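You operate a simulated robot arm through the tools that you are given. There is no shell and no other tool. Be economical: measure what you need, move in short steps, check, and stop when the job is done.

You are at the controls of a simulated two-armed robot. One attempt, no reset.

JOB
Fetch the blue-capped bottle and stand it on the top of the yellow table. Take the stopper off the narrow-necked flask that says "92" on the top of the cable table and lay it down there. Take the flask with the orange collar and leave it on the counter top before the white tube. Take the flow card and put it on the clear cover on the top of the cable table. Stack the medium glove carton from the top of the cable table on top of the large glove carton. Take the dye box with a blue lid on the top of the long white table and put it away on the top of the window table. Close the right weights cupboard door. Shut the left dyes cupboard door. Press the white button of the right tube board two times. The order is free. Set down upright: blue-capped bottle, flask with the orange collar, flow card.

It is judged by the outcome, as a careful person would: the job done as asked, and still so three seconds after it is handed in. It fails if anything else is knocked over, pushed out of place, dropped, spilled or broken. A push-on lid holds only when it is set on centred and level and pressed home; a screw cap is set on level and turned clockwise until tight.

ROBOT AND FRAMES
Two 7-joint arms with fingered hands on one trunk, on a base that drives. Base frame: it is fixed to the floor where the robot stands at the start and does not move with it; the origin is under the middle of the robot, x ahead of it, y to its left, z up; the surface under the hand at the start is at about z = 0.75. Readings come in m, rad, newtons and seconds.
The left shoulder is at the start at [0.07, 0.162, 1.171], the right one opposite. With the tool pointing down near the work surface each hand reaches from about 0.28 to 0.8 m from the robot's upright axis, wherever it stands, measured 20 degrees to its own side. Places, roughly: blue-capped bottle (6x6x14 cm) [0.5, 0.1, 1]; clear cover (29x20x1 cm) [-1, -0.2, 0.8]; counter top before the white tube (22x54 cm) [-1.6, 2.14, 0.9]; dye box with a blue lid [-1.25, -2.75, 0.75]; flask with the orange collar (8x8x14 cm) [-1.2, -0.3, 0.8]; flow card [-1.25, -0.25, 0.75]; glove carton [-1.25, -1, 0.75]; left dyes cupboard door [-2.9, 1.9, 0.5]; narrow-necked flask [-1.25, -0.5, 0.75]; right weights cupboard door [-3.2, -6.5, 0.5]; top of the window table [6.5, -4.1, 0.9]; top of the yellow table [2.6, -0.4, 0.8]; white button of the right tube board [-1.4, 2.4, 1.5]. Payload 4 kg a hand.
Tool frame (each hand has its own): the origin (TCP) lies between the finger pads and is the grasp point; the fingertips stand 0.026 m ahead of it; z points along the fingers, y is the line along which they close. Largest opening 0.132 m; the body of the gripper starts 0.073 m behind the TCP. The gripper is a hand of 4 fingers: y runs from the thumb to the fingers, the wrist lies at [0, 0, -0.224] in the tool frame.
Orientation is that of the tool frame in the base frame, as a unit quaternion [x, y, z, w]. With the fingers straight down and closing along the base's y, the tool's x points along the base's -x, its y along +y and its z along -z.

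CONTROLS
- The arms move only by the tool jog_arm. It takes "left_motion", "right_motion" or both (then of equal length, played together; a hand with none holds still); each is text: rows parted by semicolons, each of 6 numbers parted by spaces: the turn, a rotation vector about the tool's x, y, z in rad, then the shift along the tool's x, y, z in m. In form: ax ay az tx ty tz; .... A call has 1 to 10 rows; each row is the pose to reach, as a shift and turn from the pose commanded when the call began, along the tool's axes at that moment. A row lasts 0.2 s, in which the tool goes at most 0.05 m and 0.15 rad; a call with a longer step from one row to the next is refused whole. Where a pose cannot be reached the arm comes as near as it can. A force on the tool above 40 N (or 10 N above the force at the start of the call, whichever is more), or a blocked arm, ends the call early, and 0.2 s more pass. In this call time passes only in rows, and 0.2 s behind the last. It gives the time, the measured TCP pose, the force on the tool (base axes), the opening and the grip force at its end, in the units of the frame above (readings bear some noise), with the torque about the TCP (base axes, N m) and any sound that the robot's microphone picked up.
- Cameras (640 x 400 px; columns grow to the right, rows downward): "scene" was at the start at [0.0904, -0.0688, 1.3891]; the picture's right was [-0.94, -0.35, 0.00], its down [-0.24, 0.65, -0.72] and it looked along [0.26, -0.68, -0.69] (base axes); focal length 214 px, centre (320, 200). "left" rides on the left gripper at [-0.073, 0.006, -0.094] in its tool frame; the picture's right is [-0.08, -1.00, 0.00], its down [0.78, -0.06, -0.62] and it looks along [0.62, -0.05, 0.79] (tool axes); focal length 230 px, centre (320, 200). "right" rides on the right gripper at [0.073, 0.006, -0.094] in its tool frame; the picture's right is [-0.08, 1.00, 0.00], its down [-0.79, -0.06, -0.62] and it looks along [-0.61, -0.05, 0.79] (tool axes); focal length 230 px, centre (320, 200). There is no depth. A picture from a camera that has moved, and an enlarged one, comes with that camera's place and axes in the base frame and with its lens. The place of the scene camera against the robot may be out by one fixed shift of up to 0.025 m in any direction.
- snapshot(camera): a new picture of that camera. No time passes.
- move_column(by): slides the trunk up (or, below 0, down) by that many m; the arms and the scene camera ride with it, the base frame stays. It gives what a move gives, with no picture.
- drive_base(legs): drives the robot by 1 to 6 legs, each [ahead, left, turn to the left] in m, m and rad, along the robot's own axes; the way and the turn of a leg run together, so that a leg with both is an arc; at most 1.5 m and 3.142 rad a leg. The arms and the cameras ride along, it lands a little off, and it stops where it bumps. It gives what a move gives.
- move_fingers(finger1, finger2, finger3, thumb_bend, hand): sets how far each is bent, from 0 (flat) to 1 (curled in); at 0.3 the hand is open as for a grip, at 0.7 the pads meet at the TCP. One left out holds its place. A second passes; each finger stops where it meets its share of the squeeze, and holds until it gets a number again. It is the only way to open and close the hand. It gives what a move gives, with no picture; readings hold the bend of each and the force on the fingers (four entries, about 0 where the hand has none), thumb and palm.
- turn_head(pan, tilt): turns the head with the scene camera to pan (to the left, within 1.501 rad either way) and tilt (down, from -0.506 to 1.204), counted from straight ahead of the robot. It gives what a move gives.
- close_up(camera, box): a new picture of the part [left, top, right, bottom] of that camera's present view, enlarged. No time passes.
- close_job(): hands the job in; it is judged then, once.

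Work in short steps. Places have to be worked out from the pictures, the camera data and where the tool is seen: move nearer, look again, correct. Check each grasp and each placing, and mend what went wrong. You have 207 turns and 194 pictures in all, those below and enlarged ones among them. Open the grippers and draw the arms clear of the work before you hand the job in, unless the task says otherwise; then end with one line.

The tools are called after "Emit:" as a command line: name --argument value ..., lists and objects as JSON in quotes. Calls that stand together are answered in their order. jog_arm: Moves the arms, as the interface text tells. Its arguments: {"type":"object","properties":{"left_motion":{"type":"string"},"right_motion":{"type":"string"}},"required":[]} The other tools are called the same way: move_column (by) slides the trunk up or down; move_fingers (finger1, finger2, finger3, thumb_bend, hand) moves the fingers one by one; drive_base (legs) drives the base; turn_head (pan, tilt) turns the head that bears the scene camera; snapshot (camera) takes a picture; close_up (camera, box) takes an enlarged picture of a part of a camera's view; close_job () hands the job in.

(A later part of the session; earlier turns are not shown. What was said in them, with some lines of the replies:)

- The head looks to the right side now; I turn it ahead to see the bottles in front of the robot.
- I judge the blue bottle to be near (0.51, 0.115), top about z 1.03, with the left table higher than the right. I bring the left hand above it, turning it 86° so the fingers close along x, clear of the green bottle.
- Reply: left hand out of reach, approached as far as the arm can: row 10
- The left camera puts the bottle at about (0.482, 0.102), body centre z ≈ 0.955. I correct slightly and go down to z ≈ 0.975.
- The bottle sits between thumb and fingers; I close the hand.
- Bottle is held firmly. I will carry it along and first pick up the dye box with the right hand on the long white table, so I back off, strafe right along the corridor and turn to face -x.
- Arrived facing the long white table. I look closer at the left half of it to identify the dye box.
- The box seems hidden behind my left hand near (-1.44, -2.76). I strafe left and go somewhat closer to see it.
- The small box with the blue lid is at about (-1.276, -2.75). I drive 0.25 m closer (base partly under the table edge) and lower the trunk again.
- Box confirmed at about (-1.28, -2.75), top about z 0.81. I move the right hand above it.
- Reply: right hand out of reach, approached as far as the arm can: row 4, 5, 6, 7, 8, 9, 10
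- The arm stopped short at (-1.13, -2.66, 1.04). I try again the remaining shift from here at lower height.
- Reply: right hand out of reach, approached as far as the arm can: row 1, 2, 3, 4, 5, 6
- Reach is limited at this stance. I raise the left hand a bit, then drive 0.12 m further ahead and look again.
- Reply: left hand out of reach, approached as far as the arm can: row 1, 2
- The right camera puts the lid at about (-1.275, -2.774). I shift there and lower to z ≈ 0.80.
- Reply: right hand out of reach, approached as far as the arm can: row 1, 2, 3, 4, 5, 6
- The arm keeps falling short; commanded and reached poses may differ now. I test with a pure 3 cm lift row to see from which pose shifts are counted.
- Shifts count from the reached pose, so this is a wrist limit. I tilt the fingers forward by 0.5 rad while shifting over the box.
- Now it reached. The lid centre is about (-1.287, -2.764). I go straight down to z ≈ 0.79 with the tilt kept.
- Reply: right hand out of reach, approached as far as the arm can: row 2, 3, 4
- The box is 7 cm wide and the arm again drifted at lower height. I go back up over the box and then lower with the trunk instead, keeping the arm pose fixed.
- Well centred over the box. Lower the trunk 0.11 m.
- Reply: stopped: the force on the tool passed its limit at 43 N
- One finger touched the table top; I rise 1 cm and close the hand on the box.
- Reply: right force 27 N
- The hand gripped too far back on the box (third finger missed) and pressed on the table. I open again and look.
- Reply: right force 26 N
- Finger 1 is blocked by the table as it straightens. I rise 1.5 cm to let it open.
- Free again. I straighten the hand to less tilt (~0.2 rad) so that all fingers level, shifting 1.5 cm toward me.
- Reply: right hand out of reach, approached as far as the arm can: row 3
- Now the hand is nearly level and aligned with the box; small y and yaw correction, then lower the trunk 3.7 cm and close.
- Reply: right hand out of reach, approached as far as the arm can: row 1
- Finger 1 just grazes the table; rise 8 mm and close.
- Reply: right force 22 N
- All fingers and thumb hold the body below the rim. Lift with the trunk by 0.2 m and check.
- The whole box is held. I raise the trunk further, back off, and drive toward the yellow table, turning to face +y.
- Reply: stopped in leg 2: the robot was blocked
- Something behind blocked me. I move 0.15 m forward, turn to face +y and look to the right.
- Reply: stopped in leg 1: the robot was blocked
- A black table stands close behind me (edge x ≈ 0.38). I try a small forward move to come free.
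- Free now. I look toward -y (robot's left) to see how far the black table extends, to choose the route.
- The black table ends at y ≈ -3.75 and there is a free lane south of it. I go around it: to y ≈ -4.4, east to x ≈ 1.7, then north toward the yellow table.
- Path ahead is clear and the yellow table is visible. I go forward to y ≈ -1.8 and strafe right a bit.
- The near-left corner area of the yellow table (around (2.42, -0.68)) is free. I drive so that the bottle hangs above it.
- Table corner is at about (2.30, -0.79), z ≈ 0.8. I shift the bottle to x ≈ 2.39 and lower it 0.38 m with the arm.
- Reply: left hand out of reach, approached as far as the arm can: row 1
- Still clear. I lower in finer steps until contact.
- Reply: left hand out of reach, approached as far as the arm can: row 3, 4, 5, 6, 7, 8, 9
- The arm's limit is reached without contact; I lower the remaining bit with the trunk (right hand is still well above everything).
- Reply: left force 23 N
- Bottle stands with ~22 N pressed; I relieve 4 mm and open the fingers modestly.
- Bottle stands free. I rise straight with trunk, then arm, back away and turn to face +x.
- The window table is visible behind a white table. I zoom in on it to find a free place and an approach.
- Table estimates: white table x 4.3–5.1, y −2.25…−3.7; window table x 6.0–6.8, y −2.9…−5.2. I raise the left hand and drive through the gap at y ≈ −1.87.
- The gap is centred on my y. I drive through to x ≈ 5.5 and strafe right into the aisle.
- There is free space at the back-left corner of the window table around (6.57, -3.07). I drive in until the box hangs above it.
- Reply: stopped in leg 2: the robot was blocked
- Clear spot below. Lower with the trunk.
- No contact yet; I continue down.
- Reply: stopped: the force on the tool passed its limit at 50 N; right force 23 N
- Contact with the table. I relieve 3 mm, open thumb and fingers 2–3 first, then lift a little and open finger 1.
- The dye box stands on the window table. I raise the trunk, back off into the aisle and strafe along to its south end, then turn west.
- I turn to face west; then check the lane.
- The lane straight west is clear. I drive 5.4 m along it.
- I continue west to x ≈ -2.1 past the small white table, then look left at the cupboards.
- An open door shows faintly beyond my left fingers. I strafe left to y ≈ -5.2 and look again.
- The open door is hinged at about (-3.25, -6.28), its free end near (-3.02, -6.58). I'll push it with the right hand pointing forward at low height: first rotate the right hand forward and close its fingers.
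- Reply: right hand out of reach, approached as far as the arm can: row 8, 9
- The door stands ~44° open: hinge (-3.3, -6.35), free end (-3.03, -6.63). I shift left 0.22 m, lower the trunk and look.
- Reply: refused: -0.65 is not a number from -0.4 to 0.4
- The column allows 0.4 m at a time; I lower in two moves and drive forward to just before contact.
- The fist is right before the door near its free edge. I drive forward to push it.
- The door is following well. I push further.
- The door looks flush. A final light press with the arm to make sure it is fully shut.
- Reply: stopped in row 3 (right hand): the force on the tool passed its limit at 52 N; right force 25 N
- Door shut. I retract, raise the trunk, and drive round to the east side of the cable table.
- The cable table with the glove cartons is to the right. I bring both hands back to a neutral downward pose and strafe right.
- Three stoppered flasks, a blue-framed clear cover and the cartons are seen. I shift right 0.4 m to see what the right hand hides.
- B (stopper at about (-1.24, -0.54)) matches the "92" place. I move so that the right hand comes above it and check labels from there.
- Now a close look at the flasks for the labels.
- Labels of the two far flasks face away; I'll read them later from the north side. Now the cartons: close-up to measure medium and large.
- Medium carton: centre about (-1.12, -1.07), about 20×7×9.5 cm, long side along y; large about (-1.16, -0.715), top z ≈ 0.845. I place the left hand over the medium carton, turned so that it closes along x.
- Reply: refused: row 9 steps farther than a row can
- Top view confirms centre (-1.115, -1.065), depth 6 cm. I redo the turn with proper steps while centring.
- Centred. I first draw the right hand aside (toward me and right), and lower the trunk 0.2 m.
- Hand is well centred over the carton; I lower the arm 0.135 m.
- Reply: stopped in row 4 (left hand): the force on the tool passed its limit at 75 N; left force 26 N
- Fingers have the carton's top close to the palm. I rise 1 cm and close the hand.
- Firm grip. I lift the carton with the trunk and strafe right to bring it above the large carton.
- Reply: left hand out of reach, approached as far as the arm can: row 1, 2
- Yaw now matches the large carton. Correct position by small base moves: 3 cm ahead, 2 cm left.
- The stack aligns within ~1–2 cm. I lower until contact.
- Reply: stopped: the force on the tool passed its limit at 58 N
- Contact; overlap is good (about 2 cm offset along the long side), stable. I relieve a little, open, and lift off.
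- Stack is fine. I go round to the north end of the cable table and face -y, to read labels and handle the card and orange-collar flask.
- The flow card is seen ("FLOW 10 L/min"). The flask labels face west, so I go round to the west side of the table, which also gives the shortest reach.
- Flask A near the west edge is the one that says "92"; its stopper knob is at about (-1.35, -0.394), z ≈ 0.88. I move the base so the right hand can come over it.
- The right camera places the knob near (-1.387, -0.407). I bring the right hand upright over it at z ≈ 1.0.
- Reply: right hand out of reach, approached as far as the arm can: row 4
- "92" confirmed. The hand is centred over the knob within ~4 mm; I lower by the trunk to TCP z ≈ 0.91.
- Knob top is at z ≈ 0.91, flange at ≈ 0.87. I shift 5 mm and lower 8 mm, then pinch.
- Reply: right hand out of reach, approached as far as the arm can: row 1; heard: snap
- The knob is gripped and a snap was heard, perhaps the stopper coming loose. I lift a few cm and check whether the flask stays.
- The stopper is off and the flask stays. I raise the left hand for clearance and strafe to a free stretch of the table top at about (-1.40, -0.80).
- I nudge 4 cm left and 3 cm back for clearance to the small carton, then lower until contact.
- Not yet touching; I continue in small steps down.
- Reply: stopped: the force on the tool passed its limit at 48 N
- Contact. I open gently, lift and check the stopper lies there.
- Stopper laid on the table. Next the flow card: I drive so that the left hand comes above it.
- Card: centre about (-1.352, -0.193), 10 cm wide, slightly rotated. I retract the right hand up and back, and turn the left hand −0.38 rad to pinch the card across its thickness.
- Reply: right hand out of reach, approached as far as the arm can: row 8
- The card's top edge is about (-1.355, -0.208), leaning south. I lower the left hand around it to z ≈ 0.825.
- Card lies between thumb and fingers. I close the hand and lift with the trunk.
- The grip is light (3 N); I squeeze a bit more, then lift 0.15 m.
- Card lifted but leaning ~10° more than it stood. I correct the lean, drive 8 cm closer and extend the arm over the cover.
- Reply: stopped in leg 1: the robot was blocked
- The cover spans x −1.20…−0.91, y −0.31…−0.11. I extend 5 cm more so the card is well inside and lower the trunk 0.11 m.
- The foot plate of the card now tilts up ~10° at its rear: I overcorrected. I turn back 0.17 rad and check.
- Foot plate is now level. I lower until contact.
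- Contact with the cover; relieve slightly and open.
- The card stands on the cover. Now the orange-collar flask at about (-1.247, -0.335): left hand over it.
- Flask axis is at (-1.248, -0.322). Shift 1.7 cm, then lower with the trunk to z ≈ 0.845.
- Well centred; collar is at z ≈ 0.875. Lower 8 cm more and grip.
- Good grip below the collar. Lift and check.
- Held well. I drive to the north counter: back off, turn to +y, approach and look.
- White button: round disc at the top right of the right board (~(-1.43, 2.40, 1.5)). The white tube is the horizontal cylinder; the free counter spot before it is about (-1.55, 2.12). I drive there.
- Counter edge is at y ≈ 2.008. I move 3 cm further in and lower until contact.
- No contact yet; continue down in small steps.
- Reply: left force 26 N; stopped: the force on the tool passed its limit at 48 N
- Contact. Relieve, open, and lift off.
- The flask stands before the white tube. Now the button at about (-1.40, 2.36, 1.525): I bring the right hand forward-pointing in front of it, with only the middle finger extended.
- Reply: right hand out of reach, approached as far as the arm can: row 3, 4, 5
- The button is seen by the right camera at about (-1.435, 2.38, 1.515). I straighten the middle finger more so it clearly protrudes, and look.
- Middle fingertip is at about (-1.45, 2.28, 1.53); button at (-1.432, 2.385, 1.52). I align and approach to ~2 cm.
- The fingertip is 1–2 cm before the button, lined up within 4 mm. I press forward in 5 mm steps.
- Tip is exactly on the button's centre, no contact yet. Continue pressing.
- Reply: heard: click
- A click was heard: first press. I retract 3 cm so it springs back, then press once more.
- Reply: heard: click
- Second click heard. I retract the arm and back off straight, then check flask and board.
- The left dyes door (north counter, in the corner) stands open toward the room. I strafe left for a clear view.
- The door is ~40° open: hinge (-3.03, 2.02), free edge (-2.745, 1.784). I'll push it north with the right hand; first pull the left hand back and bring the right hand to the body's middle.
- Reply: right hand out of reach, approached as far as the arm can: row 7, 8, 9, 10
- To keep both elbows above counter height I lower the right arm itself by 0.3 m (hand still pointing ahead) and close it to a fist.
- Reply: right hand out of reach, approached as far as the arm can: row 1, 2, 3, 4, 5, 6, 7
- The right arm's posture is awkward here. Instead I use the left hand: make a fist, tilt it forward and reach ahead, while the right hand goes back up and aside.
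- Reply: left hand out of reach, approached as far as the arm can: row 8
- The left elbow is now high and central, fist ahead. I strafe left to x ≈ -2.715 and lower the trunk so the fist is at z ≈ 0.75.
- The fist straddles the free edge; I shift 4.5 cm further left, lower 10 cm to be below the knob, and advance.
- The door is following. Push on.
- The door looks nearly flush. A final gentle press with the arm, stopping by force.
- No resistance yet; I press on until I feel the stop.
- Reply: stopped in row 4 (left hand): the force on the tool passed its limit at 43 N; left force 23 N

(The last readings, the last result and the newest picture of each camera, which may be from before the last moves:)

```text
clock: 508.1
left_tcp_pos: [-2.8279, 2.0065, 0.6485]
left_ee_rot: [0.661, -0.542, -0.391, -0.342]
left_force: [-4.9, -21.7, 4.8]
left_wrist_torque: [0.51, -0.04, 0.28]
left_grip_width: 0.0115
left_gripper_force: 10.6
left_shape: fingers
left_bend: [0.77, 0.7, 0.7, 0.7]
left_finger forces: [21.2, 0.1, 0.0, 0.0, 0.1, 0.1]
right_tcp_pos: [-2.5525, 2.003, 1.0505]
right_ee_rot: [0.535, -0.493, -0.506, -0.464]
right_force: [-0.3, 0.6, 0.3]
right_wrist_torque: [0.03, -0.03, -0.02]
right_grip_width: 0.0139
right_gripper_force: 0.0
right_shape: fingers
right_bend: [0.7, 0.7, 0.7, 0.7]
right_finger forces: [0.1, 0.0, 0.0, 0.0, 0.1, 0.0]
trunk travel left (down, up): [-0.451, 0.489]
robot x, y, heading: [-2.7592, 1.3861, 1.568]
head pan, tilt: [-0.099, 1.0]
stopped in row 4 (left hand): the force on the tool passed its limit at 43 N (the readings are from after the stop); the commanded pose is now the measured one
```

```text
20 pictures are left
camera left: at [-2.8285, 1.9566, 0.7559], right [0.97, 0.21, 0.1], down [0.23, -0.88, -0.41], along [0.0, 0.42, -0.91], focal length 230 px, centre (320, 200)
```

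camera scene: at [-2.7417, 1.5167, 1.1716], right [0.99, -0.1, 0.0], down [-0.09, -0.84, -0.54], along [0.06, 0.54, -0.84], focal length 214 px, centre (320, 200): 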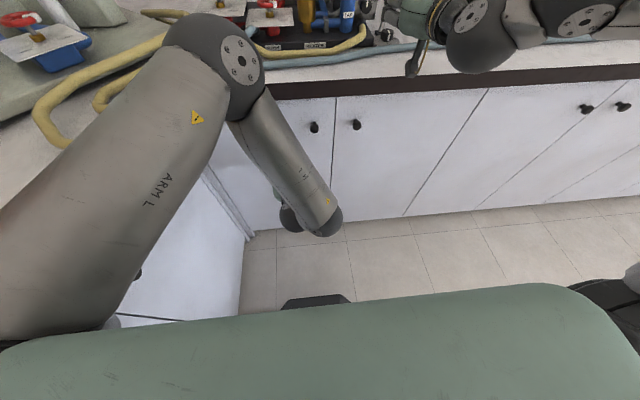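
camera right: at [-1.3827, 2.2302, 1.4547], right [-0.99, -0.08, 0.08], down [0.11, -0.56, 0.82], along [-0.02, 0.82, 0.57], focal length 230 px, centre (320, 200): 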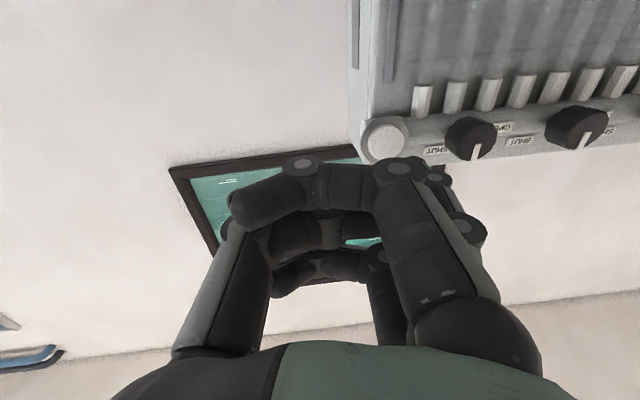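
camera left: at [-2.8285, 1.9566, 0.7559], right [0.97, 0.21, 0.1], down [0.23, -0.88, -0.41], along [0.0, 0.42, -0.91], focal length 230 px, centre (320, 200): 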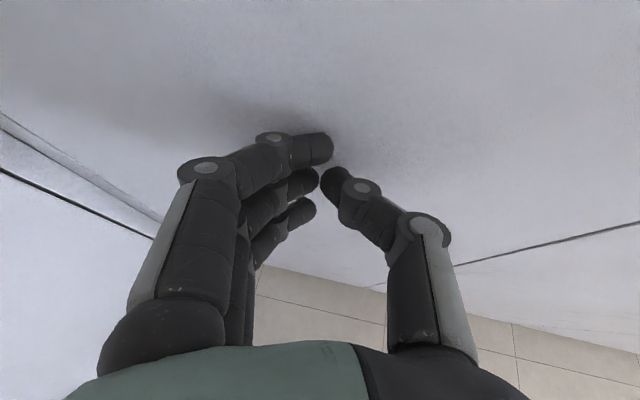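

Shut firmly (stop felt at 43 N). I back off, raise the trunk, and check the door and the counter.

Emit:
drive_base --legs '[[-0.45, 0, 0]]'

Emit:
move_column --by 0.4

Emit:
turn_head --pan -0.35 --tilt 0.6

Emit:
snapshot --camera "scene"

```text
clock: 510.9
left_tcp_pos: [-2.8276, 1.5521, 0.6502]
left_ee_rot: [0.66, -0.541, -0.391, -0.343]
left_force: [0.3, 0.1, 0.2]
left_wrist_torque: [0.02, 0.01, 0.0]
left_grip_width: 0.0134
left_gripper_force: 0.0
left_shape: fingers
left_bend: [0.7, 0.7, 0.7, 0.7]
left_finger forces: [0.0, 0.1, 0.0, 0.0, 0.0, 0.0]
right_tcp_pos: [-2.5515, 1.5461, 1.0497]
right_ee_rot: [0.535, -0.493, -0.506, -0.463]
right_force: [0.2, -0.9, -0.2]
right_wrist_torque: [0.02, -0.02, -0.01]
right_grip_width: 0.0141
right_gripper_force: 0.0
right_shape: fingers
right_bend: [0.7, 0.7, 0.7, 0.7]
right_finger forces: [0.0, 0.1, 0.0, 0.0, 0.0, 0.0]
trunk travel left (down, up): [-0.451, 0.489]
robot x, y, heading: [-2.7635, 0.9285, 1.572]
head pan, tilt: [-0.099, 1.0]
```

```text
clock: 514.7
left_tcp_pos: [-2.8281, 1.5535, 1.0494]
left_ee_rot: [0.66, -0.543, -0.39, -0.343]
left_force: [0.4, 0.4, 0.0]
left_wrist_torque: [0.01, -0.01, -0.02]
left_grip_width: 0.0135
left_gripper_force: 0.1
left_shape: fingers
left_bend: [0.7, 0.7, 0.7, 0.7]
left_finger forces: [0.0, 0.0, 0.0, 0.0, 0.0, 0.1]
right_tcp_pos: [-2.5511, 1.5479, 1.4481]
right_ee_rot: [0.535, -0.493, -0.506, -0.464]
right_force: [-0.4, -0.2, 0.1]
right_wrist_torque: [-0.01, 0.0, 0.0]
right_grip_width: 0.014
right_gripper_force: 0.1
right_shape: fingers
right_bend: [0.7, 0.7, 0.7, 0.7]
right_finger forces: [0.1, 0.0, 0.1, 0.0, 0.1, 0.1]
trunk travel left (down, up): [-0.851, 0.089]
robot x, y, heading: [-2.7622, 0.9339, 1.574]
head pan, tilt: [-0.099, 1.0]
```

```text
clock: 515.6
left_tcp_pos: [-2.8294, 1.5532, 1.049]
left_ee_rot: [0.66, -0.542, -0.391, -0.343]
left_force: [0.5, -1.0, 0.6]
left_wrist_torque: [0.0, -0.01, 0.03]
left_grip_width: 0.0135
left_gripper_force: 0.1
left_shape: fingers
left_bend: [0.7, 0.7, 0.7, 0.7]
left_finger forces: [0.0, 0.0, 0.0, 0.0, 0.0, 0.0]
right_tcp_pos: [-2.5518, 1.5485, 1.4488]
right_ee_rot: [0.534, -0.494, -0.506, -0.464]
right_force: [-0.5, 0.3, -0.1]
right_wrist_torque: [-0.03, 0.0, 0.01]
right_grip_width: 0.0139
right_gripper_force: 0.1
right_shape: fingers
right_bend: [0.7, 0.7, 0.7, 0.7]
right_finger forces: [0.0, 0.0, 0.1, 0.0, 0.1, 0.0]
trunk travel left (down, up): [-0.851, 0.089]
robot x, y, heading: [-2.7613, 0.9313, 1.57]
head pan, tilt: [-0.351, 0.6]
```

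```text
19 pictures are left
camera scene: at [-2.7195, 1.0718, 1.6037], right [0.94, -0.35, 0.0], down [-0.2, -0.53, -0.82], along [0.28, 0.77, -0.57], focal length 214 px, centre (320, 200)
```

scene: 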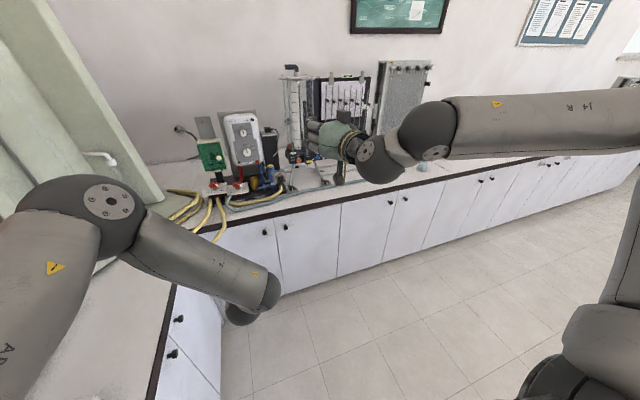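

Both dyes doors are flush. I open the hands, move away, and take a final look at the flask and the cable table.

Emit:
move_fingers --hand "left" --finger1 0.3 --finger2 0.3 --finger3 0.3 --thumb_bend 0.3

Emit:
move_fingers --hand "right" --finger1 0.3 --finger2 0.3 --finger3 0.3 --thumb_bend 0.3

Emit:
drive_base --legs '[[-0.15, -0.5, 0]]'

Emit:
turn_head --pan -0.65 --tilt 0.45

Emit:
close_up --camera "scene" --box '[120, 80, 520, 330]'

Emit:
turn_head --pan -1.5 --tilt 0.5

Emit:
drive_base --legs '[[0, 0, -0.8]]'

Emit:
snapshot --camera "scene"

```text
clock: 516.6
left_tcp_pos: [-2.828, 1.553, 1.0479]
left_ee_rot: [0.661, -0.542, -0.391, -0.342]
left_force: [0.1, 0.2, 0.5]
left_wrist_torque: [0.01, 0.0, 0.01]
left_grip_width: 0.1358
left_gripper_force: 0.1
left_shape: fingers
left_bend: [0.3, 0.3, 0.3, 0.3]
left_finger forces: [0.0, 0.0, 0.0, 0.0, 0.1, 0.0]
right_tcp_pos: [-2.551, 1.5462, 1.4486]
right_ee_rot: [0.534, -0.493, -0.506, -0.464]
right_force: [-0.1, -1.0, 0.2]
right_wrist_torque: [-0.02, -0.02, -0.01]
right_grip_width: 0.0139
right_gripper_force: 0.0
right_shape: fingers
right_bend: [0.7, 0.7, 0.7, 0.7]
right_finger forces: [0.1, 0.0, 0.0, 0.0, 0.0, 0.1]
trunk travel left (down, up): [-0.851, 0.089]
robot x, y, heading: [-2.7587, 0.9293, 1.567]
head pan, tilt: [-0.351, 0.6]
```

```text
clock: 517.6
left_tcp_pos: [-2.8284, 1.5527, 1.0493]
left_ee_rot: [0.661, -0.542, -0.39, -0.343]
left_force: [0.0, 0.4, 0.1]
left_wrist_torque: [-0.02, 0.0, -0.03]
left_grip_width: 0.1357
left_gripper_force: 0.2
left_shape: fingers
left_bend: [0.3, 0.3, 0.3, 0.3]
left_finger forces: [0.1, 0.1, 0.1, 0.1, 0.0, 0.1]
right_tcp_pos: [-2.5521, 1.5484, 1.4488]
right_ee_rot: [0.535, -0.493, -0.506, -0.464]
right_force: [-0.2, -0.8, 0.4]
right_wrist_torque: [0.03, 0.01, 0.03]
right_grip_width: 0.1359
right_gripper_force: 0.1
right_shape: fingers
right_bend: [0.3, 0.3, 0.3, 0.3]
right_finger forces: [0.1, 0.0, 0.0, 0.1, 0.1, 0.0]
trunk travel left (down, up): [-0.851, 0.089]
robot x, y, heading: [-2.7594, 0.9284, 1.57]
head pan, tilt: [-0.351, 0.6]
```

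```text
clock: 520.6
left_tcp_pos: [-2.3334, 1.4007, 1.0497]
left_ee_rot: [0.662, -0.54, -0.392, -0.342]
left_force: [0.7, -0.1, 0.0]
left_wrist_torque: [0.01, -0.01, -0.01]
left_grip_width: 0.1357
left_gripper_force: 0.0
left_shape: fingers
left_bend: [0.3, 0.3, 0.3, 0.3]
left_finger forces: [0.1, 0.1, 0.0, 0.1, 0.0, 0.0]
right_tcp_pos: [-2.0565, 1.3968, 1.4476]
right_ee_rot: [0.535, -0.493, -0.506, -0.464]
right_force: [0.1, -0.2, 0.3]
right_wrist_torque: [0.02, 0.02, 0.0]
right_grip_width: 0.1358
right_gripper_force: 0.1
right_shape: fingers
right_bend: [0.3, 0.3, 0.3, 0.3]
right_finger forces: [0.0, 0.2, 0.1, 0.1, 0.1, 0.0]
trunk travel left (down, up): [-0.851, 0.089]
robot x, y, heading: [-2.2625, 0.7762, 1.575]
head pan, tilt: [-0.351, 0.6]
```

```text
clock: 521.4
left_tcp_pos: [-2.3315, 1.4024, 1.0489]
left_ee_rot: [0.661, -0.54, -0.392, -0.342]
left_force: [0.3, 0.0, 0.0]
left_wrist_torque: [-0.01, 0.01, -0.01]
left_grip_width: 0.1358
left_gripper_force: 0.1
left_shape: fingers
left_bend: [0.3, 0.3, 0.3, 0.3]
left_finger forces: [0.0, 0.0, 0.1, 0.0, 0.0, 0.0]
right_tcp_pos: [-2.0556, 1.3958, 1.4491]
right_ee_rot: [0.535, -0.493, -0.507, -0.463]
right_force: [-0.6, -0.4, 0.5]
right_wrist_torque: [-0.02, 0.0, -0.01]
right_grip_width: 0.1359
right_gripper_force: 0.1
right_shape: fingers
right_bend: [0.3, 0.3, 0.3, 0.3]
right_finger forces: [0.0, 0.1, 0.1, 0.1, 0.0, 0.0]
trunk travel left (down, up): [-0.851, 0.089]
robot x, y, heading: [-2.2649, 0.7774, 1.57]
head pan, tilt: [-0.649, 0.45]
```

```text
1.60 times, centred on (320, 205) of scene
camera zoom: at [-2.196, 0.9107, 1.6173], right [0.8, -0.6, 0.0], down [-0.26, -0.35, -0.9], along [0.54, 0.72, -0.44], focal length 343 px, centre (320, 192)
```

zoom: 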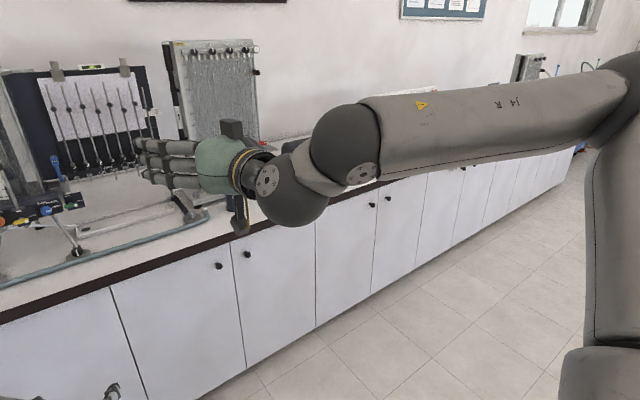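

```text
clock: 522.6
left_tcp_pos: [-2.3325, 1.4007, 1.0499]
left_ee_rot: [0.661, -0.541, -0.391, -0.343]
left_force: [-0.3, -0.5, -1.0]
left_wrist_torque: [0.02, -0.02, -0.01]
left_grip_width: 0.1357
left_gripper_force: 0.1
left_shape: fingers
left_bend: [0.3, 0.3, 0.3, 0.3]
left_finger forces: [0.0, 0.1, 0.1, 0.0, 0.0, 0.0]
right_tcp_pos: [-2.0561, 1.3976, 1.4488]
right_ee_rot: [0.535, -0.492, -0.507, -0.463]
right_force: [-0.1, 0.9, -0.1]
right_wrist_torque: [-0.04, -0.02, -0.01]
right_grip_width: 0.1356
right_gripper_force: 0.0
right_shape: fingers
right_bend: [0.3, 0.3, 0.3, 0.3]
right_finger forces: [0.0, 0.1, 0.0, 0.0, 0.0, 0.0]
trunk travel left (down, up): [-0.851, 0.089]
robot x, y, heading: [-2.2605, 0.7761, 1.571]
head pan, tilt: [-1.499, 0.499]
```

```text
clock: 525.1
left_tcp_pos: [-1.8654, 1.2623, 1.0497]
left_ee_rot: [-0.399, 0.756, 0.227, 0.468]
left_force: [-0.1, 0.0, 0.7]
left_wrist_torque: [0.01, -0.02, -0.03]
left_grip_width: 0.1355
left_gripper_force: 0.0
left_shape: fingers
left_bend: [0.3, 0.3, 0.3, 0.3]
left_finger forces: [0.0, 0.0, 0.0, 0.1, 0.0, 0.0]
right_tcp_pos: [-1.676, 1.0609, 1.4491]
right_ee_rot: [-0.302, 0.662, 0.287, 0.623]
right_force: [0.6, 0.3, -0.1]
right_wrist_torque: [0.02, 0.04, 0.01]
right_grip_width: 0.1354
right_gripper_force: 0.1
right_shape: fingers
right_bend: [0.3, 0.3, 0.3, 0.3]
right_finger forces: [0.0, 0.0, 0.1, 0.0, 0.0, 0.1]
trunk travel left (down, up): [-0.851, 0.089]
robot x, y, heading: [-2.258, 0.7768, 0.773]
head pan, tilt: [-1.499, 0.499]
```

```text
17 pictures are left
camera scene: at [-2.1484, 0.7624, 1.6129], right [-0.66, -0.75, 0.0], down [-0.36, 0.32, -0.88], along [0.66, -0.58, -0.48], focal length 214 px, centre (320, 200)
```

scene: 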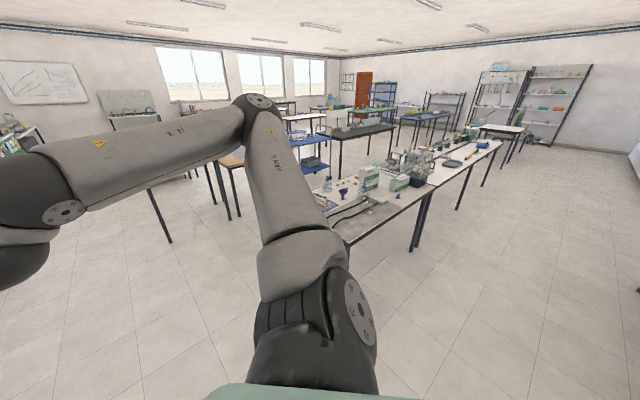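

Emit:
turn_head --pan 0.3 --tilt 0.5

Emit:
snapshot --camera "scene"

Emit:
drive_base --legs '[[0, 0, -1.45]]'

Emit:
turn_head --pan -0.1 --tilt 0.5

Emit:
snapshot --camera "scene"

```text
clock: 526.9
left_tcp_pos: [-1.8658, 1.2633, 1.0498]
left_ee_rot: [-0.4, 0.755, 0.228, 0.467]
left_force: [-0.5, 0.7, -0.7]
left_wrist_torque: [0.03, 0.0, -0.03]
left_grip_width: 0.1356
left_gripper_force: 0.0
left_shape: fingers
left_bend: [0.3, 0.3, 0.3, 0.3]
left_finger forces: [0.0, 0.1, 0.0, 0.0, 0.0, 0.0]
right_tcp_pos: [-1.676, 1.061, 1.4487]
right_ee_rot: [-0.302, 0.661, 0.287, 0.624]
right_force: [0.6, 0.2, 0.4]
right_wrist_torque: [0.05, 0.01, 0.01]
right_grip_width: 0.1357
right_gripper_force: 0.1
right_shape: fingers
right_bend: [0.3, 0.3, 0.3, 0.3]
right_finger forces: [0.0, 0.0, 0.0, 0.1, 0.0, 0.1]
trunk travel left (down, up): [-0.851, 0.089]
robot x, y, heading: [-2.2626, 0.7821, 0.776]
head pan, tilt: [0.3, 0.499]
```

```text
16 pictures are left
camera scene: at [-2.1726, 0.9023, 1.6129], right [0.88, -0.48, 0.0], down [-0.23, -0.42, -0.88], along [0.42, 0.77, -0.48], focal length 214 px, centre (320, 200)
```

scene: 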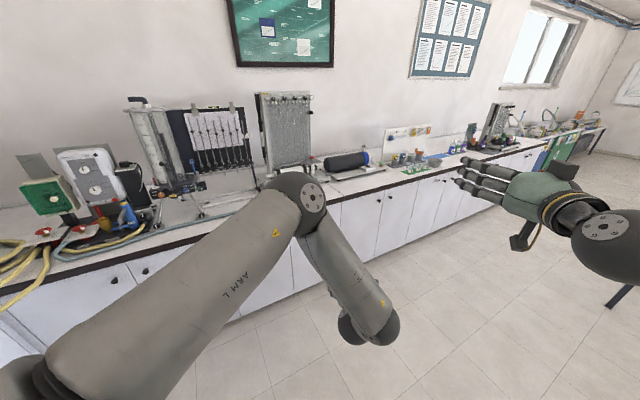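

```text
clock: 530.8
left_tcp_pos: [-1.7337, 0.4449, 1.0487]
left_ee_rot: [0.201, 0.83, -0.139, 0.502]
left_force: [1.5, -0.1, -1.0]
left_wrist_torque: [-0.01, 0.01, 0.01]
left_grip_width: 0.1356
left_gripper_force: 0.0
left_shape: fingers
left_bend: [0.3, 0.3, 0.3, 0.3]
left_finger forces: [0.0, 0.0, 0.1, 0.0, 0.0, 0.0]
right_tcp_pos: [-1.9094, 0.2316, 1.4498]
right_ee_rot: [0.212, 0.696, -0.199, 0.657]
right_force: [-0.3, -0.3, -0.5]
right_wrist_torque: [-0.02, -0.01, 0.0]
right_grip_width: 0.1359
right_gripper_force: 0.1
right_shape: fingers
right_bend: [0.3, 0.3, 0.3, 0.3]
right_finger forces: [0.0, 0.0, 0.0, 0.0, 0.1, 0.0]
trunk travel left (down, up): [-0.851, 0.089]
robot x, y, heading: [-2.2649, 0.7784, -0.675]
head pan, tilt: [0.3, 0.499]
```

```text
clock: 531.7
left_tcp_pos: [-1.7338, 0.444, 1.0493]
left_ee_rot: [0.201, 0.83, -0.14, 0.501]
left_force: [-0.6, 0.4, 0.0]
left_wrist_torque: [0.02, -0.01, -0.02]
left_grip_width: 0.1358
left_gripper_force: 0.1
left_shape: fingers
left_bend: [0.3, 0.3, 0.3, 0.3]
left_finger forces: [0.0, 0.0, 0.1, 0.0, 0.0, 0.1]
right_tcp_pos: [-1.9106, 0.2312, 1.4491]
right_ee_rot: [0.211, 0.695, -0.198, 0.658]
right_force: [-0.1, 1.0, 0.5]
right_wrist_torque: [0.01, -0.04, 0.0]
right_grip_width: 0.1357
right_gripper_force: 0.0
right_shape: fingers
right_bend: [0.3, 0.3, 0.3, 0.3]
right_finger forces: [0.0, 0.1, 0.0, 0.0, 0.1, 0.0]
trunk travel left (down, up): [-0.851, 0.089]
robot x, y, heading: [-2.2597, 0.7789, -0.678]
head pan, tilt: [-0.099, 0.499]
```

```text
15 pictures are left
camera scene: at [-2.148, 0.6923, 1.6129], right [-0.7, -0.72, 0.0], down [-0.34, 0.33, -0.88], along [0.63, -0.61, -0.48], focal length 214 px, centre (320, 200)
```

scene: 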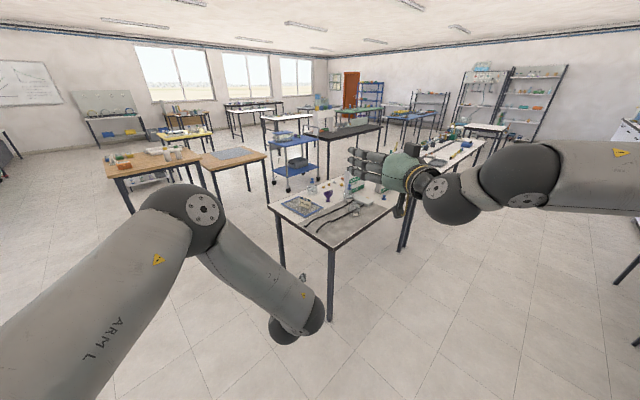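

Emit:
close_up --camera "scene" --box '[260, 165, 400, 265]'

Emit:
close_up --camera "scene" --box '[140, 115, 230, 185]'

```text
4.00 times, centred on (330, 215) of scene
camera zoom: at [-2.148, 0.6923, 1.6129], right [-0.7, -0.72, 0.0], down [-0.34, 0.33, -0.88], along [0.63, -0.61, -0.48], focal length 858 px, centre (280, 140)
```

zoom: 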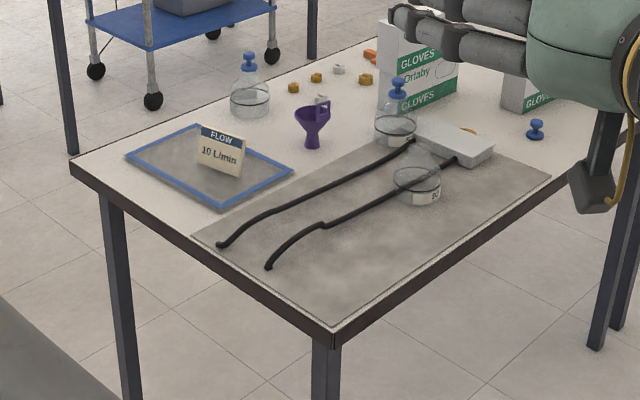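

```text
5.71 times, centred on (185, 150) of scene
camera zoom: at [-2.148, 0.6923, 1.6129], right [-0.7, -0.72, 0.0], down [-0.34, 0.33, -0.88], along [0.63, -0.61, -0.48], focal length 1226 px, centre (1091, 486)
```

zoom: 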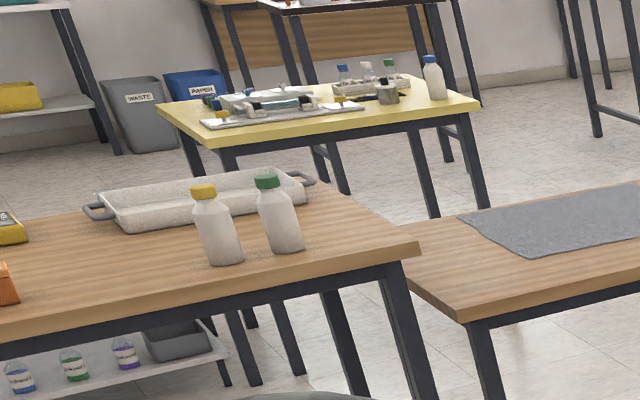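

Everything is in place: the card is on the cover, the stopper lies on the table, the cartons are stacked and the bottle stands on the yellow table. The hands are open and clear, so I hand the job in.

Emit:
close_job

```text
The job is handed in.
```

All nine parts of the job are done and it is handed in. The base bumped furniture three times on the way (black, window and cable tables). I saw nothing knocked over, but I didn't check whether any table shifted.
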